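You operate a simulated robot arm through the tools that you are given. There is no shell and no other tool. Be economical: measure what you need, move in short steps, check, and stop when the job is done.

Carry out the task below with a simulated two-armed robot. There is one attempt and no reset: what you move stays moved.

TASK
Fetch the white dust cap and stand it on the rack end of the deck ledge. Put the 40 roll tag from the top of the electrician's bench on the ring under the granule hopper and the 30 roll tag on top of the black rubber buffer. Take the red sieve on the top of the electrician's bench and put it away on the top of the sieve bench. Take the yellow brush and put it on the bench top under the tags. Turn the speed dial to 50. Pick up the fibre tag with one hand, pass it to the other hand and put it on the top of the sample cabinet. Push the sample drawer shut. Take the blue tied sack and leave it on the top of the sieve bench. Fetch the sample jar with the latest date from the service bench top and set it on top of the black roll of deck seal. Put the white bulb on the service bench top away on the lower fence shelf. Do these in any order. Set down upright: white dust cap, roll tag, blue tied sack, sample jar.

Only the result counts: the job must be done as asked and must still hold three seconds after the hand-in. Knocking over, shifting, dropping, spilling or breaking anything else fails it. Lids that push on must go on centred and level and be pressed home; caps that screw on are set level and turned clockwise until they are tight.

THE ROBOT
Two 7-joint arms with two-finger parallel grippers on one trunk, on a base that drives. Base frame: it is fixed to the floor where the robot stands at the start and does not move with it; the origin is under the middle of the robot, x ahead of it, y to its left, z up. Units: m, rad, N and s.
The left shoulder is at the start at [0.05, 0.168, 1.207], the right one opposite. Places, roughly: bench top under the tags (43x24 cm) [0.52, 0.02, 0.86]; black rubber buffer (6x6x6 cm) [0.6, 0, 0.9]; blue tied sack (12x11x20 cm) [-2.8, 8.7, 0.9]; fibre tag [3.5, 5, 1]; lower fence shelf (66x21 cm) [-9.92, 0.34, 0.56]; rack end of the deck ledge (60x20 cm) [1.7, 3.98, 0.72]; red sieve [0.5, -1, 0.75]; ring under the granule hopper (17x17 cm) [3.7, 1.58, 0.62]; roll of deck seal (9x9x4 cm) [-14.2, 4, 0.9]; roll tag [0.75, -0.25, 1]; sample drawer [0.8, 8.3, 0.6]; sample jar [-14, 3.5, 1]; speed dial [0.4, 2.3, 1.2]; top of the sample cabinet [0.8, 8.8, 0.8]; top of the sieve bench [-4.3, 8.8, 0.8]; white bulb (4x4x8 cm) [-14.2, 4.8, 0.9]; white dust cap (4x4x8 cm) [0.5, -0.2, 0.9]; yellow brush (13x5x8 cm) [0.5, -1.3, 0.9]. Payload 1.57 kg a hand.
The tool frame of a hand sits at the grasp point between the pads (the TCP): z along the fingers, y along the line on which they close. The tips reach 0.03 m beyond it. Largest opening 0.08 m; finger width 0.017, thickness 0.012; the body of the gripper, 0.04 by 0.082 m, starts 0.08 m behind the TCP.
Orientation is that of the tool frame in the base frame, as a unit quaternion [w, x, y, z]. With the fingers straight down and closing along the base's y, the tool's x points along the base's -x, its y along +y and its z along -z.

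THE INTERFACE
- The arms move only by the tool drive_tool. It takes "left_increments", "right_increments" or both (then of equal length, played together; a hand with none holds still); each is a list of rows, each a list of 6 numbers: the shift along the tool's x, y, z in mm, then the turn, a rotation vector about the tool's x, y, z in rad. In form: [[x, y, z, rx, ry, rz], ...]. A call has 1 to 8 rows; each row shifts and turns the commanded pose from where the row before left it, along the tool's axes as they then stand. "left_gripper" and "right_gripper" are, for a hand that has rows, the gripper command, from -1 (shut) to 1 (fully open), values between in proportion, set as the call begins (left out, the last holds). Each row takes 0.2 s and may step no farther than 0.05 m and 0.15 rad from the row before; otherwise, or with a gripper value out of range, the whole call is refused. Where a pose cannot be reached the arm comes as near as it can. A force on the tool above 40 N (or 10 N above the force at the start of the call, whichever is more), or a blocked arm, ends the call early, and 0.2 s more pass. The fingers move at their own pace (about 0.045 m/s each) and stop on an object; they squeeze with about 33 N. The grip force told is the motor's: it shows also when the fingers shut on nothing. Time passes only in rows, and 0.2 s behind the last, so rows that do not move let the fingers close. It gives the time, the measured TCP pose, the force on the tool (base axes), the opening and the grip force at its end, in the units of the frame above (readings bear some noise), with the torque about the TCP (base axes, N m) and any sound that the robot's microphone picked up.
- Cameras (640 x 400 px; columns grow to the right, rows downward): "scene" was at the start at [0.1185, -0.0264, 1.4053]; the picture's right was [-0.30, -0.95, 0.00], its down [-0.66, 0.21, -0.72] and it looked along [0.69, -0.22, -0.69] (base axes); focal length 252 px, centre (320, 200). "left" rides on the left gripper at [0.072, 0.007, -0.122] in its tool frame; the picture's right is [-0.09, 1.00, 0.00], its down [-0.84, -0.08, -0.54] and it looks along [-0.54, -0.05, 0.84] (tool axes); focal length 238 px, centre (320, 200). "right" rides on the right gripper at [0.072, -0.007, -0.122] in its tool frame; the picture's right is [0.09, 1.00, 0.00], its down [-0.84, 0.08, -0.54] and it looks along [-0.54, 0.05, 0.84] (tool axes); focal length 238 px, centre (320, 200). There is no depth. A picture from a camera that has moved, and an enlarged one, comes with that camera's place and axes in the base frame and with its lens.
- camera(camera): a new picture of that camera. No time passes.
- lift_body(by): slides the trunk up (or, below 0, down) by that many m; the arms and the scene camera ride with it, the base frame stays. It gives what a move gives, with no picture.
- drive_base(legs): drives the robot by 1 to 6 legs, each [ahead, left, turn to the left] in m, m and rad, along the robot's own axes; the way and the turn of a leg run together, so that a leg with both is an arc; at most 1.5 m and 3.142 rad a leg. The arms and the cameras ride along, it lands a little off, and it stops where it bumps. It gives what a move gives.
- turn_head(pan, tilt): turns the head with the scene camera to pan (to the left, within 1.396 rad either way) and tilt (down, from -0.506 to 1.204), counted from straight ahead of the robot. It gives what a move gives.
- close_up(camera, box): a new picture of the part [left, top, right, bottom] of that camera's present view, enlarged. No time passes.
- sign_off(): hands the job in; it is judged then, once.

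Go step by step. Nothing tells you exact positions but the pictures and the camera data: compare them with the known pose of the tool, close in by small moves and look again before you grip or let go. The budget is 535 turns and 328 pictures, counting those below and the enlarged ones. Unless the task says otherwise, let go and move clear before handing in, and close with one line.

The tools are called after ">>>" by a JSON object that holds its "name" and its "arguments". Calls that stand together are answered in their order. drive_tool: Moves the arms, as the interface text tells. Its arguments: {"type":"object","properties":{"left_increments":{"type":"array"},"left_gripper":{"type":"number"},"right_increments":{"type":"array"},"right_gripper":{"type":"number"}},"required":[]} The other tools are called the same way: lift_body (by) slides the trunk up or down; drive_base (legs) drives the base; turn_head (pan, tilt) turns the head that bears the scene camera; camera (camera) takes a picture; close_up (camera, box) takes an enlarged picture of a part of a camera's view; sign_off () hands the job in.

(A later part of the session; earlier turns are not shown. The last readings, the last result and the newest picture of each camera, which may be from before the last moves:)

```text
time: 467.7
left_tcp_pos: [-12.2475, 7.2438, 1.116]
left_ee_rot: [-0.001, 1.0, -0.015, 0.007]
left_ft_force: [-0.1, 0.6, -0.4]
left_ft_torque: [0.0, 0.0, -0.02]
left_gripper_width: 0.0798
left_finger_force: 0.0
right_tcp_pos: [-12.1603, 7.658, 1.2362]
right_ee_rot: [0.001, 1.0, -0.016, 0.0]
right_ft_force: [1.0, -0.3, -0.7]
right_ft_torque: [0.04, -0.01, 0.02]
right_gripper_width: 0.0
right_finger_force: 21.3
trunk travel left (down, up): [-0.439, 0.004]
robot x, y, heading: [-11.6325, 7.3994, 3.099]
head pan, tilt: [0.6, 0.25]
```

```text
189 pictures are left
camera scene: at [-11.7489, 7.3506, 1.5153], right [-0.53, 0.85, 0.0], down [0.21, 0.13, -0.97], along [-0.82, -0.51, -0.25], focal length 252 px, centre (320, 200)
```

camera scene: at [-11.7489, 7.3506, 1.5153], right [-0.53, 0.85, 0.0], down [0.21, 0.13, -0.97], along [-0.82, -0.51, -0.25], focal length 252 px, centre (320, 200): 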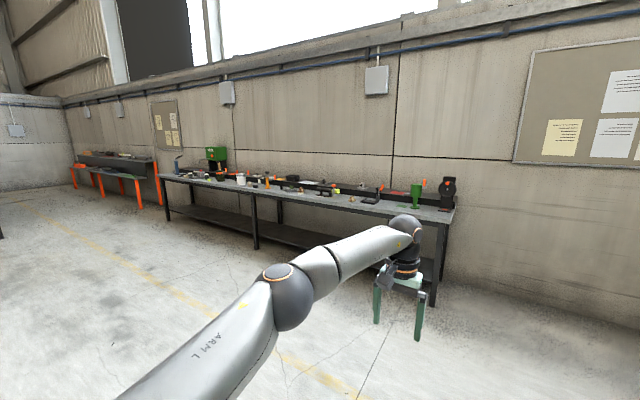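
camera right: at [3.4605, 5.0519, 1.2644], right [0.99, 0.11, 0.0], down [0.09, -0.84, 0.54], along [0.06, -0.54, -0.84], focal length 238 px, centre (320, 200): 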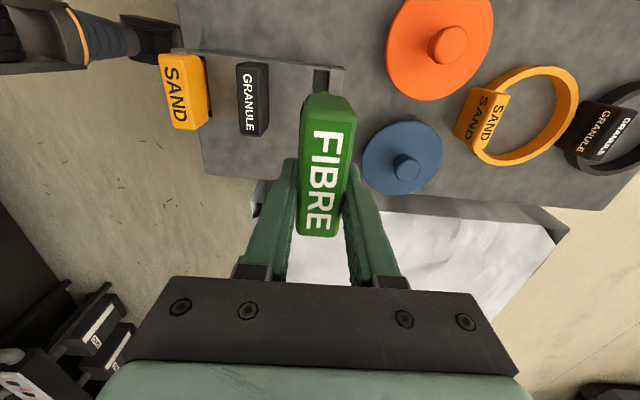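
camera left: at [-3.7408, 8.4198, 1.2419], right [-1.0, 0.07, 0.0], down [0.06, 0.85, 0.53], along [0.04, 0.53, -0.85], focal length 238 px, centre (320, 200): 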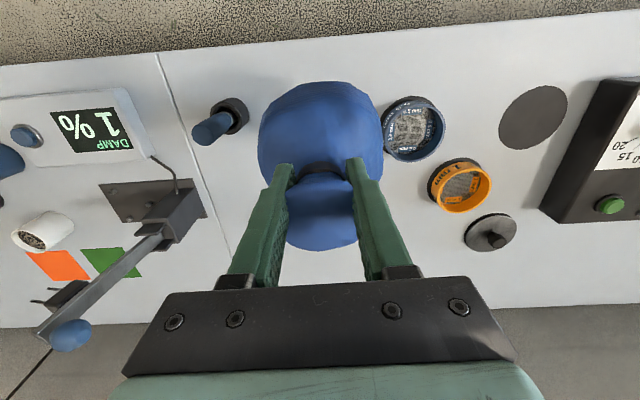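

>>> {"name": "drive_base", "arguments": {"legs": [[0.5, 1.3, 0.045], [0.2, 1.4, 0], [0, 0.45, 0]]}}

>>> {"name": "turn_head", "arguments": {"pan": 0.0, "tilt": 0.5}}

>>> {"name": "camera", "arguments": {"camera": "scene"}}

```text
time: 483.7
left_tcp_pos: [-13.034, 4.0799, 1.1177]
left_ee_rot: [0.0, 1.0, -0.002, 0.007]
left_ft_force: [-0.5, -0.5, -0.2]
left_ft_torque: [-0.02, -0.01, -0.02]
left_gripper_width: 0.0799
left_finger_force: 0.2
right_tcp_pos: [-12.9625, 4.4957, 1.2348]
right_ee_rot: [0.001, 1.0, -0.002, 0.0]
right_ft_force: [-0.4, -0.9, -0.6]
right_ft_torque: [0.01, -0.01, -0.03]
right_gripper_width: 0.0
right_finger_force: 21.6
trunk travel left (down, up): [-0.439, 0.004]
robot x, y, heading: [-12.4233, 4.2556, 3.126]
head pan, tilt: [0.6, 0.25]
```

```text
time: 484.7
left_tcp_pos: [-13.0339, 4.0806, 1.1188]
left_ee_rot: [-0.001, 1.0, 0.0, 0.008]
left_ft_force: [-0.1, 0.3, 0.9]
left_ft_torque: [0.01, -0.02, -0.01]
left_gripper_width: 0.0801
left_finger_force: 0.1
right_tcp_pos: [-12.9619, 4.4952, 1.2358]
right_ee_rot: [0.0, 1.0, -0.002, 0.0]
right_ft_force: [1.1, -0.2, 0.4]
right_ft_torque: [-0.01, -0.01, 0.01]
right_gripper_width: 0.0
right_finger_force: 21.6
trunk travel left (down, up): [-0.439, 0.004]
robot x, y, heading: [-12.4206, 4.2556, 3.122]
head pan, tilt: [0.0, 0.499]
```

```text
188 pictures are left
camera scene: at [-12.5541, 4.2549, 1.4922], right [0.01, 1.0, 0.0], down [0.48, -0.01, -0.88], along [-0.88, 0.01, -0.48], focal length 252 px, centre (320, 200)
```

scene: 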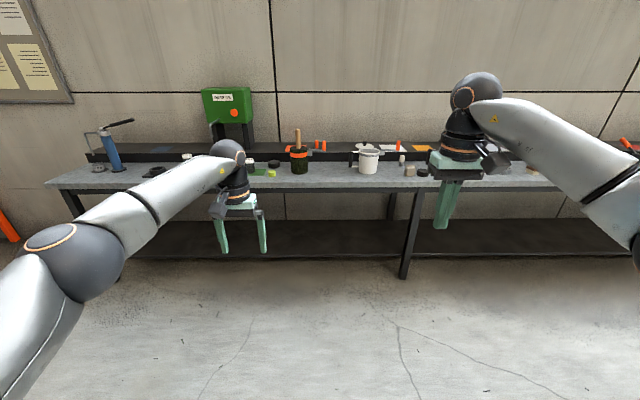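

>>> {"name": "drive_base", "arguments": {"legs": [[0.7, 0.2, 0.015]]}}

>>> {"name": "turn_head", "arguments": {"pan": 0.0, "tilt": 0.6}}

>>> {"name": "camera", "arguments": {"camera": "scene"}}

>>> {"name": "close_up", "arguments": {"camera": "scene", "box": [100, 90, 340, 240]}}

```text
time: 488.7
left_tcp_pos: [-13.748, 3.8892, 1.1173]
left_ee_rot: [-0.001, 1.0, 0.001, 0.008]
left_ft_force: [-0.9, -0.1, -0.4]
left_ft_torque: [0.01, -0.03, 0.02]
left_gripper_width: 0.08
left_finger_force: 0.1
right_tcp_pos: [-13.6774, 4.305, 1.2356]
right_ee_rot: [0.001, 1.0, 0.0, -0.001]
right_ft_force: [0.5, 0.2, -0.9]
right_ft_torque: [0.01, -0.04, 0.0]
right_gripper_width: 0.0
right_finger_force: 20.9
trunk travel left (down, up): [-0.439, 0.004]
robot x, y, heading: [-13.1339, 4.0647, 3.135]
head pan, tilt: [0.0, 0.499]
```

```text
time: 489.4
left_tcp_pos: [-13.7483, 3.889, 1.1171]
left_ee_rot: [-0.002, 1.0, 0.001, 0.007]
left_ft_force: [0.5, 0.2, -0.7]
left_ft_torque: [0.0, -0.01, 0.03]
left_gripper_width: 0.0799
left_finger_force: 0.0
right_tcp_pos: [-13.6768, 4.3046, 1.2361]
right_ee_rot: [0.001, 1.0, 0.0, 0.0]
right_ft_force: [0.3, 0.5, -0.5]
right_ft_torque: [0.0, -0.03, 0.0]
right_gripper_width: 0.0001
right_finger_force: 20.8
trunk travel left (down, up): [-0.439, 0.004]
robot x, y, heading: [-13.1392, 4.0669, 3.128]
head pan, tilt: [0.0, 0.6]
```

```text
187 pictures are left
camera scene: at [-13.2664, 4.0645, 1.4831], right [0.01, 1.0, 0.0], down [0.56, -0.01, -0.83], along [-0.83, 0.01, -0.56], focal length 252 px, centre (320, 200)
```

scene: 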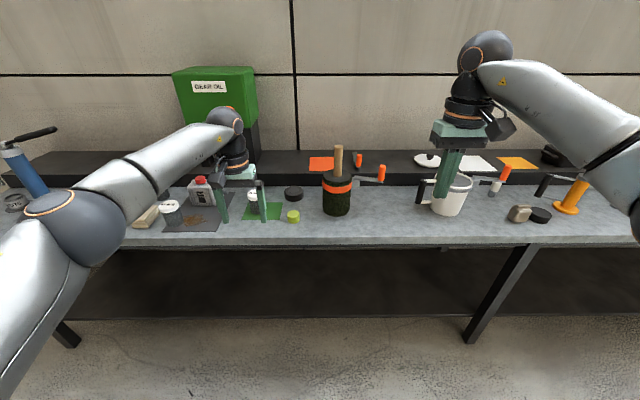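

```text
2.67 times, centred on (220, 165) of scene
camera zoom: at [-13.2664, 4.0645, 1.4831], right [0.01, 1.0, 0.0], down [0.56, -0.01, -0.83], along [-0.83, 0.01, -0.56], focal length 673 px, centre (587, 293)
```

zoom: 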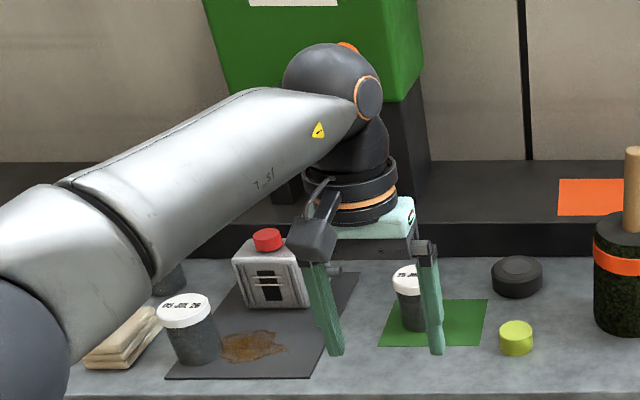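

>>> {"name": "camera", "arguments": {"camera": "left"}}

>>> {"name": "close_up", "arguments": {"camera": "left", "box": [240, 60, 640, 310]}}

```text
185 pictures are left
camera left: at [-13.6779, 3.8809, 1.2416], right [-0.09, -1.0, 0.0], down [-0.84, 0.07, 0.53], along [-0.53, 0.05, -0.85], focal length 238 px, centre (320, 200)
```

left: 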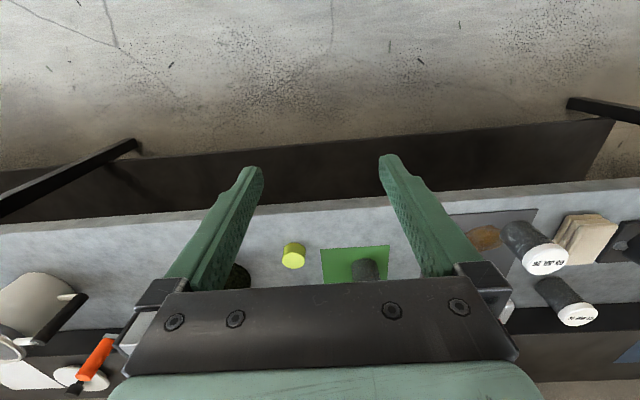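

```text
1.60 times, centred on (440, 185) of left
camera zoom: at [-13.6779, 3.8809, 1.2416], right [-0.09, -1.0, 0.0], down [-0.84, 0.07, 0.53], along [-0.53, 0.05, -0.85], focal length 381 px, centre (128, 224)
```

zoom: 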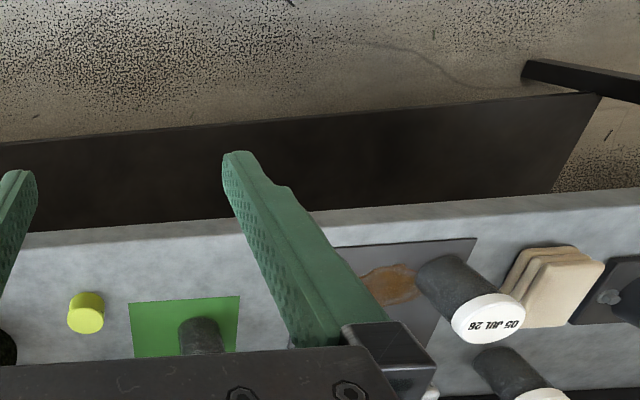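

>>> {"name": "drive_tool", "arguments": {"left_increments": [[45, 15, 0, 0, 0, 0], [45, 15, 0, 0, 0, 0], [45, 15, 0, 0, 0, 0], [45, 15, 0, 0, 0, 0], [45, 15, 0, 0, 0, 0]]}}

>>> {"name": "turn_head", "arguments": {"pan": 0.35, "tilt": 0.55}}

>>> {"name": "camera", "arguments": {"camera": "scene"}}

>>> {"name": "camera", "arguments": {"camera": "left"}}

```text
time: 490.6
left_tcp_pos: [-13.5226, 3.812, 1.1224]
left_ee_rot: [-0.001, 1.0, 0.002, 0.006]
left_ft_force: [-0.5, -0.5, 0.3]
left_ft_torque: [0.04, 0.0, -0.01]
left_gripper_width: 0.0802
left_finger_force: 0.1
right_tcp_pos: [-13.6776, 4.3046, 1.2355]
right_ee_rot: [0.001, 1.0, 0.001, -0.002]
right_ft_force: [0.4, 0.1, -0.9]
right_ft_torque: [-0.01, -0.04, 0.02]
right_gripper_width: 0.0001
right_finger_force: 21.8
trunk travel left (down, up): [-0.439, 0.004]
robot x, y, heading: [-13.1374, 4.0677, 3.134]
head pan, tilt: [0.0, 0.6]
```

```text
time: 491.4
left_tcp_pos: [-13.5228, 3.8147, 1.1236]
left_ee_rot: [0.0, 1.0, 0.001, 0.007]
left_ft_force: [0.5, -0.6, 0.3]
left_ft_torque: [0.02, 0.01, -0.01]
left_gripper_width: 0.0799
left_finger_force: 0.1
right_tcp_pos: [-13.6776, 4.306, 1.2369]
right_ee_rot: [0.0, 1.0, 0.0, 0.0]
right_ft_force: [0.1, -0.5, 0.8]
right_ft_torque: [-0.02, 0.0, 0.0]
right_gripper_width: 0.0
right_finger_force: 21.2
trunk travel left (down, up): [-0.439, 0.004]
robot x, y, heading: [-13.1389, 4.0633, 3.135]
head pan, tilt: [0.351, 0.55]
```

```text
183 pictures are left
camera scene: at [-13.2626, 4.0336, 1.4876], right [-0.33, 0.94, 0.0], down [0.49, 0.17, -0.85], along [-0.8, -0.28, -0.52], focal length 252 px, centre (320, 200)
```

scene: 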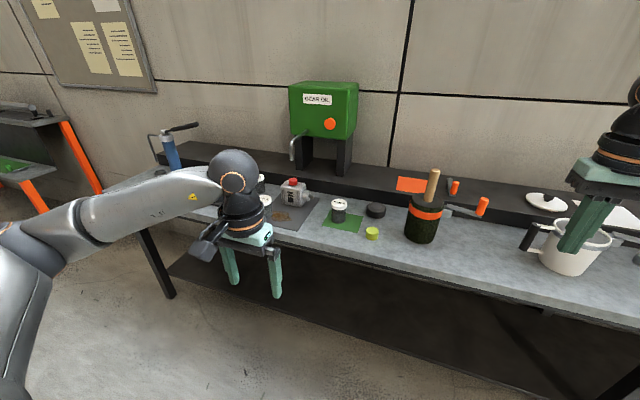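

```text
182 pictures are left
camera left: at [-13.4534, 3.8065, 1.2471], right [-0.09, -1.0, 0.0], down [-0.84, 0.07, 0.53], along [-0.53, 0.05, -0.85], focal length 238 px, centre (320, 200)
```

left: 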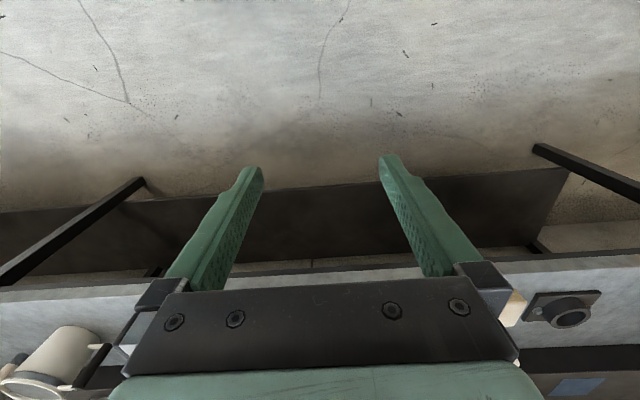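

>>> {"name": "drive_base", "arguments": {"legs": [[0, 0.45, 0]]}}

>>> {"name": "turn_head", "arguments": {"pan": 0, "tilt": 0.55}}

>>> {"name": "close_up", "arguments": {"camera": "scene", "box": [160, 120, 480, 320]}}

```text
time: 494.1
left_tcp_pos: [-13.5293, 3.3678, 1.1232]
left_ee_rot: [0.0, 1.0, 0.0, 0.007]
left_ft_force: [0.3, -0.4, -0.3]
left_ft_torque: [0.03, 0.02, -0.01]
left_gripper_width: 0.0797
left_finger_force: 0.0
right_tcp_pos: [-13.6819, 3.8575, 1.2356]
right_ee_rot: [0.001, 1.0, -0.001, 0.0]
right_ft_force: [-0.1, 0.6, 0.7]
right_ft_torque: [0.02, 0.01, 0.02]
right_gripper_width: 0.0001
right_finger_force: 21.0
trunk travel left (down, up): [-0.439, 0.004]
robot x, y, heading: [-13.1438, 3.6141, 3.129]
head pan, tilt: [0.351, 0.55]
```

```text
time: 495.0
left_tcp_pos: [-13.5309, 3.3664, 1.1225]
left_ee_rot: [-0.001, 1.0, 0.0, 0.007]
left_ft_force: [0.0, -0.2, -1.0]
left_ft_torque: [0.0, -0.02, 0.0]
left_gripper_width: 0.08
left_finger_force: 0.0
right_tcp_pos: [-13.683, 3.858, 1.2364]
right_ee_rot: [0.002, 1.0, -0.001, 0.0]
right_ft_force: [0.4, 0.4, -0.2]
right_ft_torque: [0.04, -0.03, 0.02]
right_gripper_width: 0.0
right_finger_force: 21.2
trunk travel left (down, up): [-0.439, 0.004]
robot x, y, heading: [-13.1425, 3.6205, 3.128]
head pan, tilt: [0.0, 0.55]
```

```text
2.00 times, centred on (320, 220) of scene
camera zoom: at [-13.2729, 3.6165, 1.4876], right [0.01, 1.0, 0.0], down [0.52, -0.01, -0.85], along [-0.85, 0.01, -0.52], focal length 505 px, centre (320, 160)
```

zoom: 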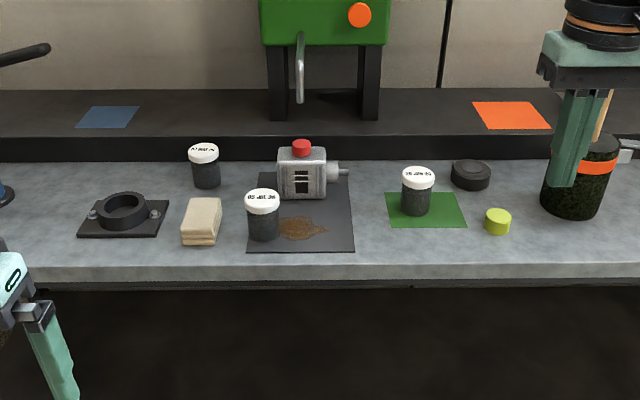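

>>> {"name": "close_up", "arguments": {"camera": "scene", "box": [250, 186, 302, 218]}}

>>> {"name": "close_up", "arguments": {"camera": "scene", "box": [270, 208, 322, 240]}}

>>> {"name": "close_up", "arguments": {"camera": "scene", "box": [350, 196, 402, 228]}}

```text
12.31 times, centred on (276, 202) of scene
camera zoom: at [-13.2729, 3.6165, 1.4876], right [0.01, 1.0, 0.0], down [0.52, -0.01, -0.85], along [-0.85, 0.01, -0.52], focal length 3106 px, centre (862, 175)
```

zoom: 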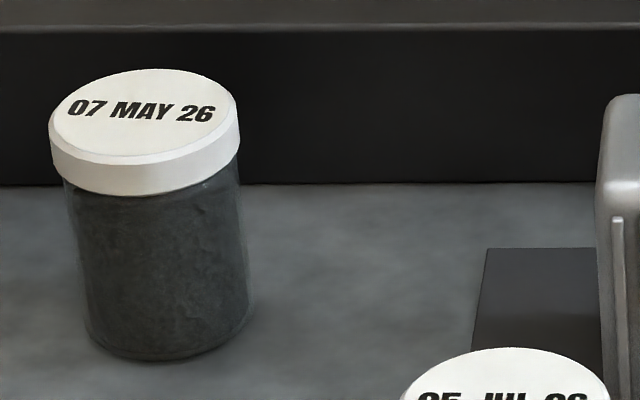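

```text
12.31 times, centred on (296, 224) of scene
camera zoom: at [-13.2729, 3.6165, 1.4876], right [0.01, 1.0, 0.0], down [0.52, -0.01, -0.85], along [-0.85, 0.01, -0.52], focal length 3106 px, centre (615, -95)
```

zoom: 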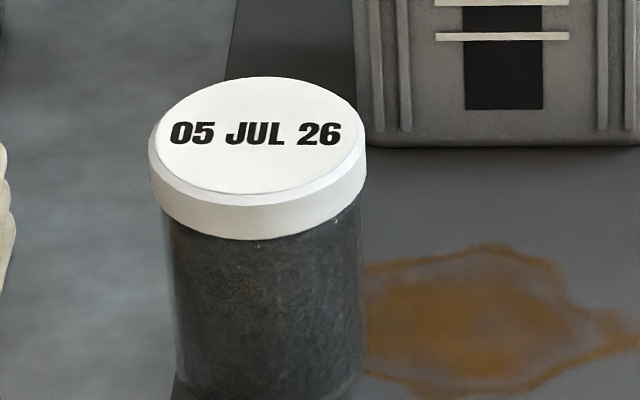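

```text
12.31 times, centred on (376, 212) of scene
camera zoom: at [-13.2729, 3.6165, 1.4876], right [0.01, 1.0, 0.0], down [0.52, -0.01, -0.85], along [-0.85, 0.01, -0.52], focal length 3106 px, centre (-369, 52)
```

zoom: 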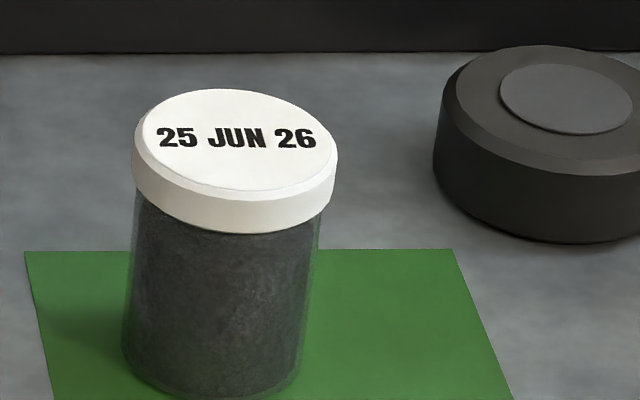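

The latest date here is 05 JUL 26. I first check the rest of the bench top for other jars, then go for it.

>>> {"name": "turn_head", "arguments": {"pan": -0.9, "tilt": 0.35}}

>>> {"name": "camera", "arguments": {"camera": "scene"}}

>>> {"name": "drive_base", "arguments": {"legs": [[0.3, -0.1, 0.01]]}}

>>> {"name": "turn_head", "arguments": {"pan": 0.2, "tilt": 0.7}}

>>> {"name": "camera", "arguments": {"camera": "scene"}}

>>> {"name": "camera", "arguments": {"camera": "left"}}

```text
time: 496.2
left_tcp_pos: [-13.5299, 3.3679, 1.1226]
left_ee_rot: [-0.002, 1.0, 0.0, 0.007]
left_ft_force: [-0.8, 0.3, 0.0]
left_ft_torque: [-0.01, -0.01, 0.0]
left_gripper_width: 0.08
left_finger_force: 0.0
right_tcp_pos: [-13.6825, 3.8579, 1.2347]
right_ee_rot: [0.001, 1.0, 0.0, 0.0]
right_ft_force: [-0.2, 0.8, -0.3]
right_ft_torque: [0.03, -0.01, -0.01]
right_gripper_width: 0.0
right_finger_force: 21.1
trunk travel left (down, up): [-0.439, 0.004]
robot x, y, heading: [-13.1399, 3.615, 3.13]
head pan, tilt: [-0.901, 0.351]
```

```text
177 pictures are left
camera scene: at [-13.2401, 3.6891, 1.5059], right [0.79, 0.61, 0.0], down [0.21, -0.27, -0.94], along [-0.57, 0.74, -0.34], focal length 252 px, centre (320, 200)
```

scene: 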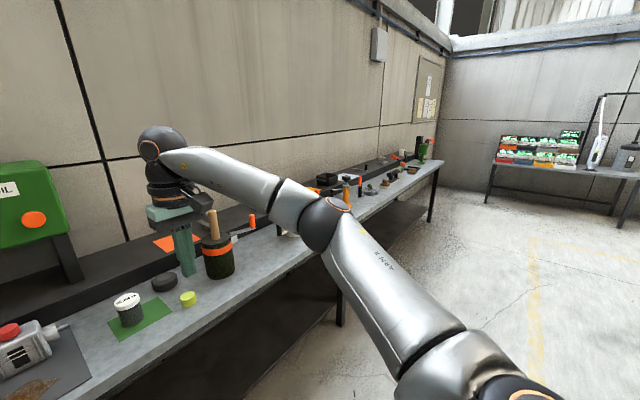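

```text
time: 498.3
left_tcp_pos: [-13.8274, 3.4628, 1.1225]
left_ee_rot: [-0.001, 1.0, 0.007, 0.007]
left_ft_force: [-1.0, 0.0, -0.5]
left_ft_torque: [0.0, -0.01, 0.0]
left_gripper_width: 0.08
left_finger_force: 0.0
right_tcp_pos: [-13.9857, 3.9521, 1.235]
right_ee_rot: [0.001, 1.0, 0.006, 0.0]
right_ft_force: [-0.4, -0.4, -0.1]
right_ft_torque: [0.02, -0.01, 0.01]
right_gripper_width: 0.0
right_finger_force: 21.3
trunk travel left (down, up): [-0.439, 0.004]
robot x, y, heading: [-13.4452, 3.7175, -3.14]
head pan, tilt: [-0.901, 0.351]
```

```text
time: 499.6
left_tcp_pos: [-13.8259, 3.4625, 1.123]
left_ee_rot: [-0.001, 1.0, 0.007, 0.007]
left_ft_force: [0.0, 0.0, -0.6]
left_ft_torque: [-0.03, -0.01, -0.02]
left_gripper_width: 0.0801
left_finger_force: 0.0
right_tcp_pos: [-13.9869, 3.9513, 1.2355]
right_ee_rot: [0.001, 1.0, 0.006, 0.001]
right_ft_force: [0.4, 0.1, 0.9]
right_ft_torque: [-0.01, 0.0, -0.02]
right_gripper_width: 0.0
right_finger_force: 21.2
trunk travel left (down, up): [-0.439, 0.004]
robot x, y, heading: [-13.4482, 3.7183, -3.141]
head pan, tilt: [0.201, 0.7]
```

```text
176 pictures are left
camera scene: at [-13.5673, 3.699, 1.4745], right [-0.2, 0.98, 0.0], down [0.63, 0.13, -0.77], along [-0.75, -0.15, -0.64], focal length 252 px, centre (320, 200)
```

scene: 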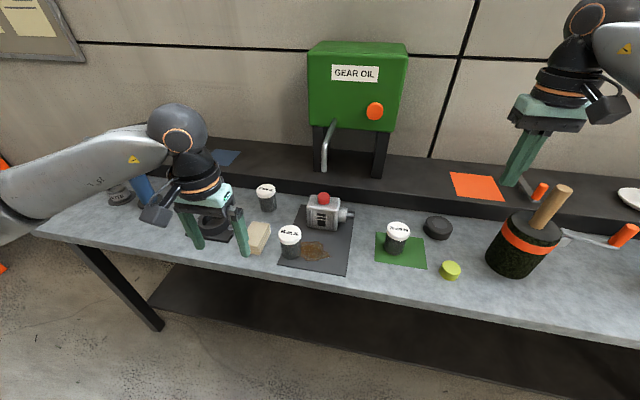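

```text
175 pictures are left
camera left: at [-13.7561, 3.4557, 1.2472], right [-0.08, -1.0, 0.0], down [-0.85, 0.06, 0.53], along [-0.53, 0.04, -0.85], focal length 238 px, centre (320, 200)
```

left: 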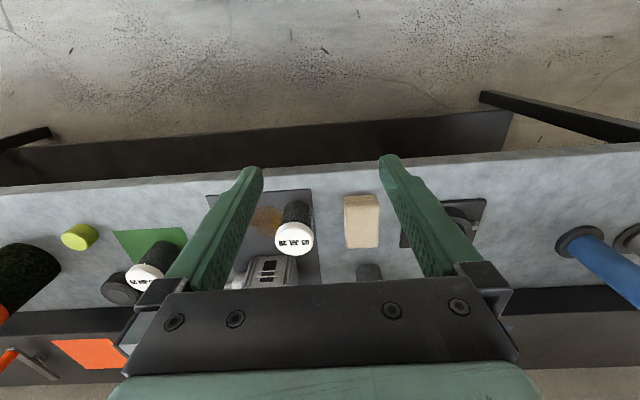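

>>> {"name": "drive_tool", "arguments": {"left_increments": [[-40, -11.5, 0, 0, 0, 0], [-40, -11.5, 0, 0, 0, 0], [-40, -11.5, 0, 0, 0, 0], [-40, -11.5, 0, 0, 0, 0], [-38, -11.5, 0, 0, -0.014, 0]]}}

>>> {"name": "camera", "arguments": {"camera": "left"}}

```text
time: 500.8
left_tcp_pos: [-14.0272, 3.5184, 1.1217]
left_ee_rot: [0.0, 1.0, 0.006, 0.0]
left_ft_force: [-0.6, -0.6, 1.1]
left_ft_torque: [0.0, 0.02, -0.03]
left_gripper_width: 0.0802
left_finger_force: 0.0
right_tcp_pos: [-13.9856, 3.9514, 1.2351]
right_ee_rot: [0.001, 1.0, 0.006, 0.0]
right_ft_force: [-0.6, 0.0, -0.1]
right_ft_torque: [-0.02, -0.02, 0.01]
right_gripper_width: 0.0001
right_finger_force: 20.9
trunk travel left (down, up): [-0.439, 0.004]
robot x, y, heading: [-13.4427, 3.7171, -3.142]
head pan, tilt: [0.201, 0.7]
```

```text
174 pictures are left
camera left: at [-13.9556, 3.5119, 1.2441], right [-0.08, -1.0, 0.0], down [-0.84, 0.07, 0.54], along [-0.54, 0.04, -0.84], focal length 238 px, centre (320, 200)
```

left: 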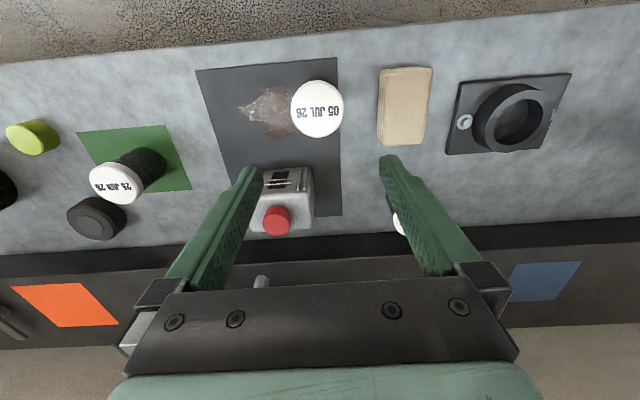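

>>> {"name": "drive_tool", "arguments": {"left_increments": [[7, 0, 40, 0, 0, 0], [0, 0, 45, 0, 0, 0], [0, 0, 45, 0, 0, 0], [0, 0, 20, 0, 0, 0]]}}

>>> {"name": "camera", "arguments": {"camera": "left"}}

```text
time: 501.8
left_tcp_pos: [-14.0185, 3.5193, 0.9696]
left_ee_rot: [-0.001, 1.0, 0.007, 0.0]
left_ft_force: [0.8, 0.2, -0.4]
left_ft_torque: [0.0, -0.01, -0.03]
left_gripper_width: 0.0802
left_finger_force: 0.2
right_tcp_pos: [-13.9869, 3.9501, 1.2362]
right_ee_rot: [0.001, 1.0, 0.006, 0.0]
right_ft_force: [-0.6, -0.3, -0.1]
right_ft_torque: [-0.02, 0.02, -0.01]
right_gripper_width: 0.0001
right_finger_force: 21.6
trunk travel left (down, up): [-0.439, 0.004]
robot x, y, heading: [-13.4465, 3.7223, -3.14]
head pan, tilt: [0.201, 0.7]
```

```text
173 pictures are left
camera left: at [-13.946, 3.512, 1.0931], right [-0.08, -1.0, 0.0], down [-0.84, 0.07, 0.54], along [-0.54, 0.04, -0.84], focal length 238 px, centre (320, 200)
```

left: 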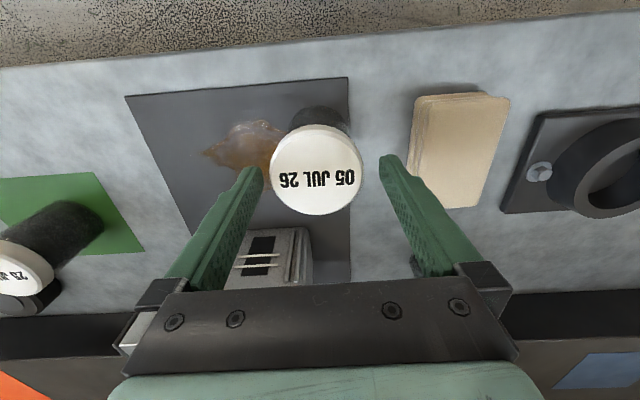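

>>> {"name": "drive_tool", "arguments": {"left_increments": [[-4, 0, 20, 0, 0, 0], [0, 0, 20, 0, 0, 0], [0, 0, 18, 0, 0, 0]]}}

>>> {"name": "drive_tool", "arguments": {"left_increments": [[0, 0, 0, 0, 0, 0], [0, 0, 0, 0, 0, 0], [0, 0, 0, 0, 0, 0], [0, 0, 0, 0, 0, 0]], "left_gripper": -1}}

>>> {"name": "drive_tool", "arguments": {"left_increments": [[0, 0, -4, 0, 0, 0], [0, 0, -8, 0, 0, 0], [0, 0, -12, 0, 0, 0], [0, 0, -18, 0, 0, 0], [0, 0, -25, 0, 0, 0], [0, 0, -30, 0, 0, 0], [0, 0, -30, 0, 0, 0]]}}

>>> {"name": "camera", "arguments": {"camera": "scene"}}

>>> {"name": "camera", "arguments": {"camera": "left"}}

```text
time: 502.6
left_tcp_pos: [-14.0219, 3.5186, 0.9104]
left_ee_rot: [-0.001, 1.0, 0.006, 0.001]
left_ft_force: [-0.3, 0.4, -0.4]
left_ft_torque: [0.01, 0.01, 0.0]
left_gripper_width: 0.0801
left_finger_force: 0.1
right_tcp_pos: [-13.9866, 3.9513, 1.2363]
right_ee_rot: [0.001, 1.0, 0.007, 0.0]
right_ft_force: [-0.5, -0.2, 0.4]
right_ft_torque: [0.0, -0.01, 0.02]
right_gripper_width: 0.0
right_finger_force: 20.8
trunk travel left (down, up): [-0.439, 0.004]
robot x, y, heading: [-13.4443, 3.7201, -3.139]
head pan, tilt: [0.201, 0.7]
```

```text
time: 503.6
left_tcp_pos: [-14.0209, 3.5179, 0.9114]
left_ee_rot: [0.0, 1.0, 0.006, 0.0]
left_ft_force: [-0.4, -0.6, 0.3]
left_ft_torque: [-0.02, 0.04, -0.01]
left_gripper_width: 0.0611
left_finger_force: 32.6
right_tcp_pos: [-13.986, 3.9516, 1.236]
right_ee_rot: [0.001, 1.0, 0.007, 0.0]
right_ft_force: [0.5, -0.1, -0.1]
right_ft_torque: [-0.01, 0.0, -0.02]
right_gripper_width: 0.0
right_finger_force: 21.3
trunk travel left (down, up): [-0.439, 0.004]
robot x, y, heading: [-13.4457, 3.7185, -3.143]
head pan, tilt: [0.201, 0.7]
```

```text
time: 505.2
left_tcp_pos: [-14.0225, 3.5191, 1.0405]
left_ee_rot: [-0.001, 1.0, 0.006, 0.0]
left_ft_force: [0.3, 0.2, -0.4]
left_ft_torque: [0.0, 0.03, -0.02]
left_gripper_width: 0.0613
left_finger_force: 32.8
right_tcp_pos: [-13.987, 3.9511, 1.2358]
right_ee_rot: [0.001, 1.0, 0.006, 0.0]
right_ft_force: [-0.6, 0.7, -0.3]
right_ft_torque: [0.02, 0.03, 0.0]
right_gripper_width: 0.0004
right_finger_force: 20.9
trunk travel left (down, up): [-0.439, 0.004]
robot x, y, heading: [-13.4416, 3.7137, -3.136]
head pan, tilt: [0.201, 0.7]
```

```text
172 pictures are left
camera scene: at [-13.5672, 3.6991, 1.4745], right [-0.2, 0.98, 0.0], down [0.63, 0.13, -0.77], along [-0.75, -0.15, -0.64], focal length 252 px, centre (320, 200)
```

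scene: 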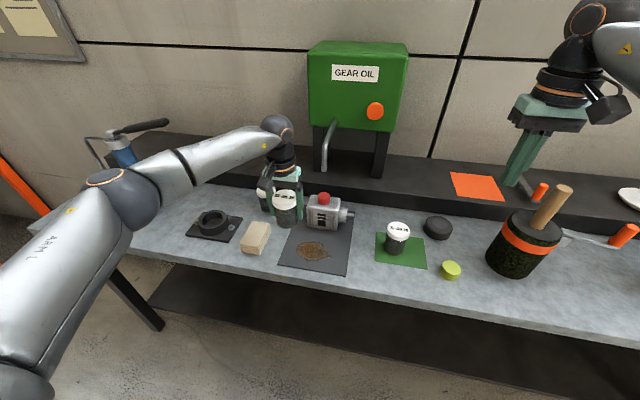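

```text
171 pictures are left
camera left: at [-13.9492, 3.5117, 1.1638], right [-0.08, -1.0, 0.0], down [-0.84, 0.06, 0.54], along [-0.54, 0.04, -0.84], focal length 238 px, centre (320, 200)
```

left: 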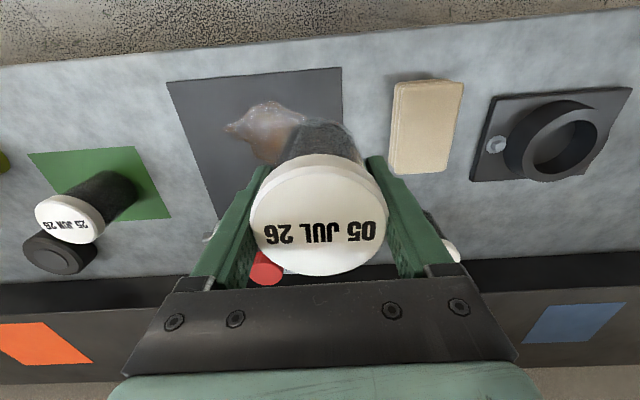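

The 05 JUL 26 jar is lifted. I raise both hands, back off, shift right and come in to the black roll.

>>> {"name": "drive_tool", "arguments": {"left_increments": [[0, 0, -35, 0, 0, 0], [0, 0, -35, 0, 0, 0], [0, 0, -20, 0, 0, 0]], "right_increments": [[15, 0, -20, 0, 0, 0], [15, 0, -20, 0, 0, 0], [15, 0, -20, 0, 0, 0]]}}

>>> {"name": "drive_base", "arguments": {"legs": [[-0.25, 0, 0], [0, -0.43, 0], [0.4, 0, 0]]}}

>>> {"name": "camera", "arguments": {"camera": "left"}}

>>> {"name": "camera", "arguments": {"camera": "scene"}}

```text
time: 506.0
left_tcp_pos: [-14.0212, 3.5174, 1.1302]
left_ee_rot: [-0.001, 1.0, 0.006, 0.0]
left_ft_force: [-0.9, -0.3, -1.4]
left_ft_torque: [0.0, 0.03, 0.0]
left_gripper_width: 0.0613
left_finger_force: 33.4
right_tcp_pos: [-13.9405, 3.9531, 1.2973]
right_ee_rot: [0.001, 1.0, 0.007, 0.0]
right_ft_force: [1.1, 0.4, -0.1]
right_ft_torque: [-0.01, 0.0, 0.0]
right_gripper_width: 0.0
right_finger_force: 21.5
trunk travel left (down, up): [-0.439, 0.004]
robot x, y, heading: [-13.4446, 3.7168, -3.143]
head pan, tilt: [0.201, 0.7]
```

```text
time: 512.1
left_tcp_pos: [-14.1697, 3.9476, 1.1287]
left_ee_rot: [-0.001, 1.0, 0.007, 0.0]
left_ft_force: [-1.1, -1.1, -1.6]
left_ft_torque: [-0.01, -0.02, 0.03]
left_gripper_width: 0.0612
left_finger_force: 32.9
right_tcp_pos: [-14.0877, 4.3829, 1.297]
right_ee_rot: [0.002, 1.0, 0.006, 0.0]
right_ft_force: [0.2, 0.3, 0.0]
right_ft_torque: [0.02, 0.0, 0.02]
right_gripper_width: 0.0
right_finger_force: 21.2
trunk travel left (down, up): [-0.439, 0.004]
robot x, y, heading: [-13.5891, 4.1459, -3.145]
head pan, tilt: [0.201, 0.7]
```

```text
170 pictures are left
camera left: at [-14.0978, 3.9409, 1.2518], right [-0.08, -1.0, 0.0], down [-0.84, 0.07, 0.54], along [-0.54, 0.04, -0.84], focal length 238 px, centre (320, 200)
```

left: 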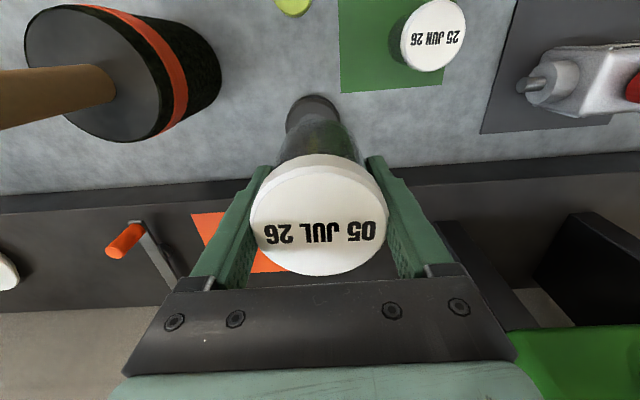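

```text
169 pictures are left
camera scene: at [-13.7145, 4.1294, 1.4744], right [-0.2, 0.98, 0.0], down [0.63, 0.13, -0.76], along [-0.75, -0.15, -0.64], focal length 252 px, centre (320, 200)
```

scene: 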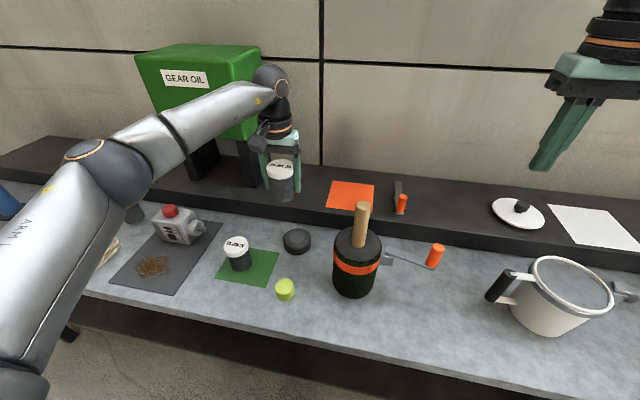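

>>> {"name": "drive_base", "arguments": {"legs": [[0.03, 0, 0]]}}

>>> {"name": "drive_tool", "arguments": {"left_increments": [[0, -9, 0, 0, 0, 0], [0, 0, 40, 0, 0, 0], [0, 0, 40, 0, 0, 0], [0, 0, 30, 0, 0, 0]]}}

>>> {"name": "close_up", "arguments": {"camera": "scene", "box": [200, 140, 400, 300]}}

>>> {"name": "camera", "arguments": {"camera": "left"}}

```text
time: 513.0
left_tcp_pos: [-14.1996, 3.948, 1.1276]
left_ee_rot: [-0.001, 1.0, 0.007, 0.001]
left_ft_force: [-0.2, -0.5, -1.7]
left_ft_torque: [0.01, -0.04, -0.02]
left_gripper_width: 0.0612
left_finger_force: 33.0
right_tcp_pos: [-14.1174, 4.3827, 1.2954]
right_ee_rot: [0.001, 1.0, 0.007, 0.0]
right_ft_force: [-0.3, 0.3, -0.4]
right_ft_torque: [0.0, -0.02, 0.02]
right_gripper_width: 0.0001
right_finger_force: 21.6
trunk travel left (down, up): [-0.439, 0.004]
robot x, y, heading: [-13.6191, 4.15, -3.143]
head pan, tilt: [0.201, 0.7]
```

```text
time: 514.0
left_tcp_pos: [-14.1992, 3.9572, 1.0199]
left_ee_rot: [-0.001, 1.0, 0.006, 0.0]
left_ft_force: [-0.4, 0.0, -0.2]
left_ft_torque: [0.0, 0.02, 0.01]
left_gripper_width: 0.0613
left_finger_force: 33.5
right_tcp_pos: [-14.1167, 4.3823, 1.2967]
right_ee_rot: [0.002, 1.0, 0.006, 0.0]
right_ft_force: [-0.4, 0.5, 0.5]
right_ft_torque: [-0.02, 0.02, -0.01]
right_gripper_width: 0.0001
right_finger_force: 21.1
trunk travel left (down, up): [-0.439, 0.004]
robot x, y, heading: [-13.6187, 4.148, -3.136]
head pan, tilt: [0.201, 0.7]
```

```text
2.50 times, centred on (300, 220) of scene
camera zoom: at [-13.7443, 4.1292, 1.4744], right [-0.2, 0.98, 0.0], down [0.63, 0.13, -0.76], along [-0.75, -0.15, -0.64], focal length 631 px, centre (370, 150)
```

zoom: 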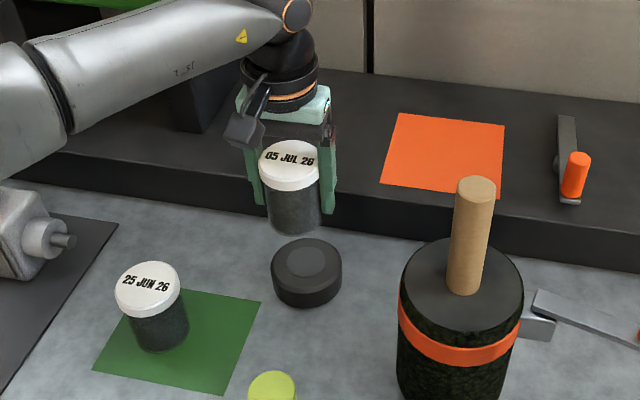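

```text
167 pictures are left
camera left: at [-14.1262, 3.9492, 1.1426], right [-0.08, -1.0, 0.0], down [-0.84, 0.07, 0.54], along [-0.54, 0.04, -0.84], focal length 238 px, centre (320, 200)
```

left: 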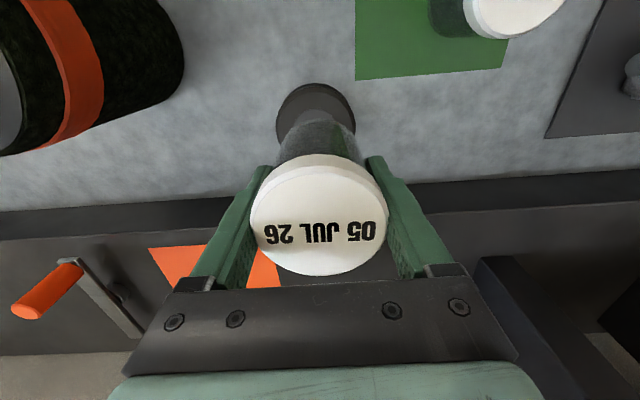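

>>> {"name": "close_up", "arguments": {"camera": "left", "box": [256, 70, 376, 145]}}

```text
5.33 times, centred on (316, 108) of left
camera zoom: at [-14.1262, 3.9492, 1.1426], right [-0.08, -1.0, 0.0], down [-0.84, 0.07, 0.54], along [-0.54, 0.04, -0.84], focal length 1271 px, centre (341, 693)
```

zoom: 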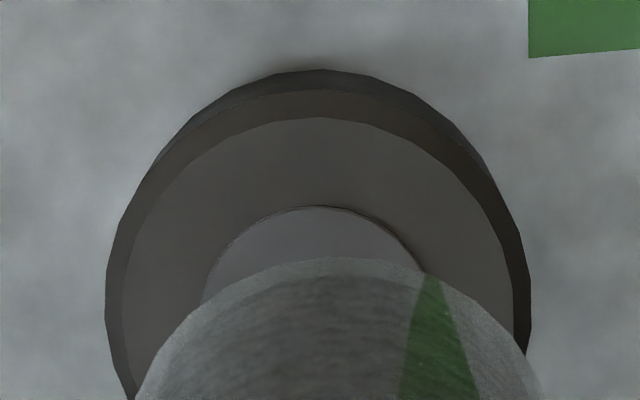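

>>> {"name": "drive_tool", "arguments": {"left_increments": [[0, -3, 20, 0, 0, 0], [0, 0, 20, 0, 0, 0], [0, 0, 8, 0, 0, 0], [0, 0, 0, 0, 0, 0]]}}

>>> {"name": "close_up", "arguments": {"camera": "scene", "box": [240, 170, 340, 270]}}

```text
time: 515.0
left_tcp_pos: [-14.2002, 3.9612, 0.9707]
left_ee_rot: [-0.001, 1.0, 0.005, 0.0]
left_ft_force: [0.0, -0.5, -0.7]
left_ft_torque: [0.0, 0.01, 0.01]
left_gripper_width: 0.0613
left_finger_force: 33.7
right_tcp_pos: [-14.117, 4.3848, 1.2965]
right_ee_rot: [0.001, 1.0, 0.006, 0.0]
right_ft_force: [0.1, 0.1, -0.1]
right_ft_torque: [-0.02, -0.01, 0.01]
right_gripper_width: 0.0
right_finger_force: 21.3
trunk travel left (down, up): [-0.439, 0.004]
robot x, y, heading: [-13.6236, 4.1473, -3.138]
head pan, tilt: [0.201, 0.7]
```

```text
4.00 times, centred on (290, 220) of scene
camera zoom: at [-13.7438, 4.1293, 1.4745], right [-0.2, 0.98, 0.0], down [0.63, 0.13, -0.76], along [-0.75, -0.15, -0.64], focal length 1009 px, centre (440, 120)
```

zoom: 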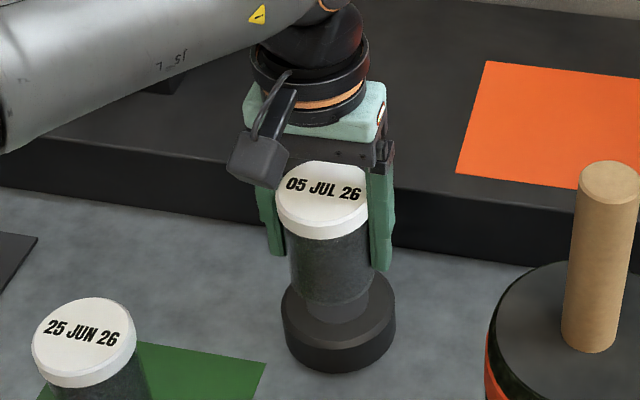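

>>> {"name": "drive_tool", "arguments": {"left_increments": [[0, -3, 5, 0, 0, 0], [0, 0, 4, 0, 0, 0], [0, 0, 2, 0, 0, 0], [0, 0, 0, 0, 0, 0]]}}

>>> {"name": "drive_tool", "arguments": {"left_increments": [[0, 0, 2, 0, 0, 0], [0, 0, 1, 0, 0, 0], [0, 0, 1, 0, 0, 0], [0, 0, 0, 0, 0, 0]]}}

```text
time: 516.0
left_tcp_pos: [-14.1996, 3.9632, 0.9597]
left_ee_rot: [-0.001, 1.0, 0.006, 0.0]
left_ft_force: [0.3, -0.7, -1.6]
left_ft_torque: [0.0, 0.01, 0.02]
left_gripper_width: 0.0615
left_finger_force: 33.1
right_tcp_pos: [-14.1168, 4.3838, 1.2961]
right_ee_rot: [0.001, 1.0, 0.006, 0.0]
right_ft_force: [-0.6, -0.5, 0.3]
right_ft_torque: [-0.03, 0.02, 0.02]
right_gripper_width: 0.0002
right_finger_force: 21.5
trunk travel left (down, up): [-0.439, 0.004]
robot x, y, heading: [-13.6225, 4.1486, -3.139]
head pan, tilt: [0.201, 0.7]
```

```text
time: 517.0
left_tcp_pos: [-14.1999, 3.9642, 0.9565]
left_ee_rot: [-0.002, 1.0, 0.006, -0.001]
left_ft_force: [-0.4, 0.0, -2.4]
left_ft_torque: [-0.03, -0.01, -0.04]
left_gripper_width: 0.061
left_finger_force: 32.8
right_tcp_pos: [-14.1148, 4.3824, 1.2962]
right_ee_rot: [0.001, 1.0, 0.006, 0.0]
right_ft_force: [0.0, -0.4, -0.2]
right_ft_torque: [0.04, 0.0, 0.03]
right_gripper_width: 0.0
right_finger_force: 21.8
trunk travel left (down, up): [-0.439, 0.004]
robot x, y, heading: [-13.6238, 4.1488, -3.138]
head pan, tilt: [0.201, 0.7]
```

>>> {"name": "drive_tool", "arguments": {"left_increments": [[0, 0, 1, 0, 0, 0], [0, 0, 1, 0, 0, 0], [0, 0, 1, 0, 0, 0], [0, 0, 0, 0, 0, 0]]}}

>>> {"name": "drive_tool", "arguments": {"left_increments": [[0, 0, 1, 0, 0, 0], [0, 0, 1, 0, 0, 0], [0, 0, 1, 0, 0, 0], [0, 0, 0, 0, 0, 0]]}}

```text
time: 518.0
left_tcp_pos: [-14.1991, 3.9623, 0.9526]
left_ee_rot: [-0.001, 1.0, 0.006, 0.001]
left_ft_force: [-0.5, 0.0, -1.5]
left_ft_torque: [-0.02, 0.02, 0.01]
left_gripper_width: 0.0613
left_finger_force: 33.1
right_tcp_pos: [-14.1186, 4.3827, 1.2967]
right_ee_rot: [0.001, 1.0, 0.006, 0.0]
right_ft_force: [0.1, 0.0, 0.0]
right_ft_torque: [0.01, 0.02, -0.05]
right_gripper_width: 0.0
right_finger_force: 21.4
trunk travel left (down, up): [-0.439, 0.004]
robot x, y, heading: [-13.6208, 4.1491, -3.141]
head pan, tilt: [0.201, 0.7]
```

```text
time: 519.0
left_tcp_pos: [-14.1998, 3.9618, 0.949]
left_ee_rot: [-0.001, 1.0, 0.006, -0.001]
left_ft_force: [0.1, 0.5, -1.4]
left_ft_torque: [-0.02, -0.02, 0.03]
left_gripper_width: 0.0611
left_finger_force: 33.3
right_tcp_pos: [-14.1165, 4.3825, 1.2969]
right_ee_rot: [0.0, 1.0, 0.007, 0.001]
right_ft_force: [0.2, 0.9, -0.1]
right_ft_torque: [-0.01, -0.01, -0.01]
right_gripper_width: 0.0
right_finger_force: 21.5
trunk travel left (down, up): [-0.439, 0.004]
robot x, y, heading: [-13.6212, 4.1468, -3.14]
head pan, tilt: [0.201, 0.7]
```

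>>> {"name": "drive_tool", "arguments": {"left_increments": [[0, 0, 1, 0, 0, 0], [0, 0, 1, 0, 0, 0], [0, 0, 1, 0, 0, 0], [0, 0, 0, 0, 0, 0]]}}

>>> {"name": "close_up", "arguments": {"camera": "scene", "box": [240, 170, 340, 270]}}

```text
time: 520.0
left_tcp_pos: [-14.201, 3.9625, 0.9459]
left_ee_rot: [-0.001, 1.0, 0.005, 0.0]
left_ft_force: [0.1, -0.1, -1.3]
left_ft_torque: [-0.01, 0.02, -0.01]
left_gripper_width: 0.0613
left_finger_force: 33.0
right_tcp_pos: [-14.1169, 4.384, 1.2957]
right_ee_rot: [0.001, 1.0, 0.006, 0.0]
right_ft_force: [-0.1, 0.0, 0.5]
right_ft_torque: [0.04, 0.03, -0.03]
right_gripper_width: 0.0001
right_finger_force: 21.2
trunk travel left (down, up): [-0.439, 0.004]
robot x, y, heading: [-13.6204, 4.1514, -3.141]
head pan, tilt: [0.201, 0.7]
```

```text
4.00 times, centred on (290, 220) of scene
camera zoom: at [-13.7438, 4.1294, 1.4744], right [-0.2, 0.98, 0.0], down [0.63, 0.13, -0.76], along [-0.75, -0.15, -0.64], focal length 1009 px, centre (440, 120)
```

zoom: 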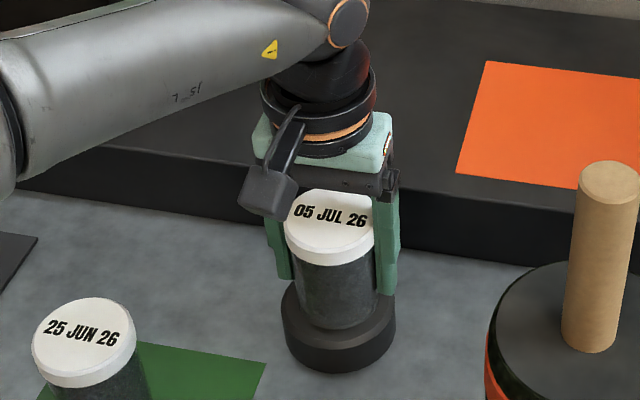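

>>> {"name": "drive_tool", "arguments": {"left_increments": [[0, 0, 1, 0, 0, 0], [0, 0, 1, 0, 0, 0], [0, 0, 1, 0, 0, 0], [0, 0, 0, 0, 0, 0]]}}

>>> {"name": "drive_tool", "arguments": {"left_increments": [[0, 0, 1, 0, 0, 0], [0, 0, 1, 0, 0, 0], [0, 0, 1, 0, 0, 0], [0, 0, 0, 0, 0, 0]]}}

```text
time: 521.0
left_tcp_pos: [-14.2, 3.9621, 0.9431]
left_ee_rot: [-0.001, 1.0, 0.006, 0.0]
left_ft_force: [0.2, -0.9, -1.5]
left_ft_torque: [0.0, -0.01, -0.02]
left_gripper_width: 0.0613
left_finger_force: 32.8
right_tcp_pos: [-14.1168, 4.3834, 1.2964]
right_ee_rot: [0.001, 1.0, 0.007, 0.0]
right_ft_force: [-0.2, -0.3, 0.4]
right_ft_torque: [-0.01, 0.01, 0.03]
right_gripper_width: 0.0001
right_finger_force: 21.6
trunk travel left (down, up): [-0.439, 0.004]
robot x, y, heading: [-13.6215, 4.1458, -3.141]
head pan, tilt: [0.201, 0.7]
```

```text
time: 522.0
left_tcp_pos: [-14.2003, 3.9629, 0.9435]
left_ee_rot: [-0.001, 1.0, 0.007, -0.001]
left_ft_force: [0.3, -0.7, 14.9]
left_ft_torque: [-0.32, -0.32, 0.02]
left_gripper_width: 0.0611
left_finger_force: 33.0
right_tcp_pos: [-14.1154, 4.3841, 1.2969]
right_ee_rot: [0.001, 1.0, 0.006, -0.001]
right_ft_force: [0.4, 0.1, -0.1]
right_ft_torque: [-0.01, 0.01, -0.02]
right_gripper_width: 0.0
right_finger_force: 21.4
trunk travel left (down, up): [-0.439, 0.004]
robot x, y, heading: [-13.6211, 4.1495, -3.138]
head pan, tilt: [0.201, 0.7]
```

>>> {"name": "drive_tool", "arguments": {"left_increments": [[0, 0, -1.5, 0, 0, 0], [0, 0, 0, 0, 0, 0]]}}

>>> {"name": "drive_tool", "arguments": {"left_increments": [[0, 0, 0, 0, 0, 0], [0, 0, 0, 0, 0, 0], [0, 0, 0, 0, 0, 0]], "left_gripper": 1}}

>>> {"name": "drive_tool", "arguments": {"left_increments": [[0, 0, -20, 0, 0, 0], [0, 0, -40, 0, 0, 0], [0, 0, -45, 0, 0, 0], [0, 0, -45, 0, 0, 0], [0, 0, -40, 0, 0, 0]]}}

>>> {"name": "close_up", "arguments": {"camera": "scene", "box": [200, 140, 400, 300]}}

```text
time: 522.6
left_tcp_pos: [-14.1987, 3.9631, 0.9432]
left_ee_rot: [-0.001, 1.0, 0.006, -0.001]
left_ft_force: [-3.0, 0.1, 8.9]
left_ft_torque: [-0.27, 0.02, -0.06]
left_gripper_width: 0.0611
left_finger_force: 33.0
right_tcp_pos: [-14.1169, 4.3829, 1.297]
right_ee_rot: [0.0, 1.0, 0.007, -0.001]
right_ft_force: [0.7, -0.2, -0.4]
right_ft_torque: [0.0, -0.01, -0.01]
right_gripper_width: 0.0
right_finger_force: 21.5
trunk travel left (down, up): [-0.439, 0.004]
robot x, y, heading: [-13.6205, 4.1519, -3.143]
head pan, tilt: [0.201, 0.7]
```

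```text
time: 523.4
left_tcp_pos: [-14.2001, 3.9631, 0.9421]
left_ee_rot: [-0.001, 1.0, 0.006, -0.001]
left_ft_force: [0.4, -0.2, -0.7]
left_ft_torque: [-0.01, -0.01, -0.02]
left_gripper_width: 0.08
left_finger_force: 0.2
right_tcp_pos: [-14.1168, 4.3831, 1.2963]
right_ee_rot: [0.001, 1.0, 0.007, 0.0]
right_ft_force: [0.3, -0.4, -0.4]
right_ft_torque: [0.02, 0.06, 0.0]
right_gripper_width: 0.0001
right_finger_force: 21.2
trunk travel left (down, up): [-0.439, 0.004]
robot x, y, heading: [-13.6249, 4.1473, -3.143]
head pan, tilt: [0.201, 0.7]
```

```text
time: 524.6
left_tcp_pos: [-14.2009, 3.9644, 1.1328]
left_ee_rot: [-0.001, 1.0, 0.007, 0.0]
left_ft_force: [-0.1, -1.0, 0.0]
left_ft_torque: [0.02, -0.01, -0.01]
left_gripper_width: 0.08
left_finger_force: 0.1
right_tcp_pos: [-14.116, 4.3837, 1.2959]
right_ee_rot: [0.001, 1.0, 0.006, -0.001]
right_ft_force: [-0.1, -0.6, 0.5]
right_ft_torque: [-0.01, 0.03, -0.01]
right_gripper_width: 0.0
right_finger_force: 21.5
trunk travel left (down, up): [-0.439, 0.004]
robot x, y, heading: [-13.6193, 4.15, -3.139]
head pan, tilt: [0.201, 0.7]
```

```text
2.50 times, centred on (300, 220) of scene
camera zoom: at [-13.7433, 4.1298, 1.4745], right [-0.2, 0.98, 0.0], down [0.63, 0.13, -0.77], along [-0.75, -0.15, -0.64], focal length 631 px, centre (370, 150)
```

zoom: 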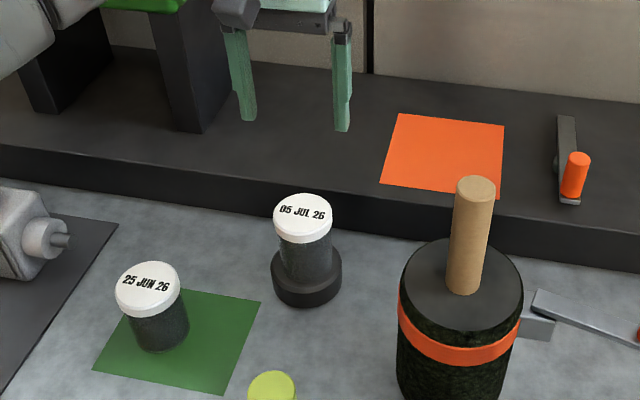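

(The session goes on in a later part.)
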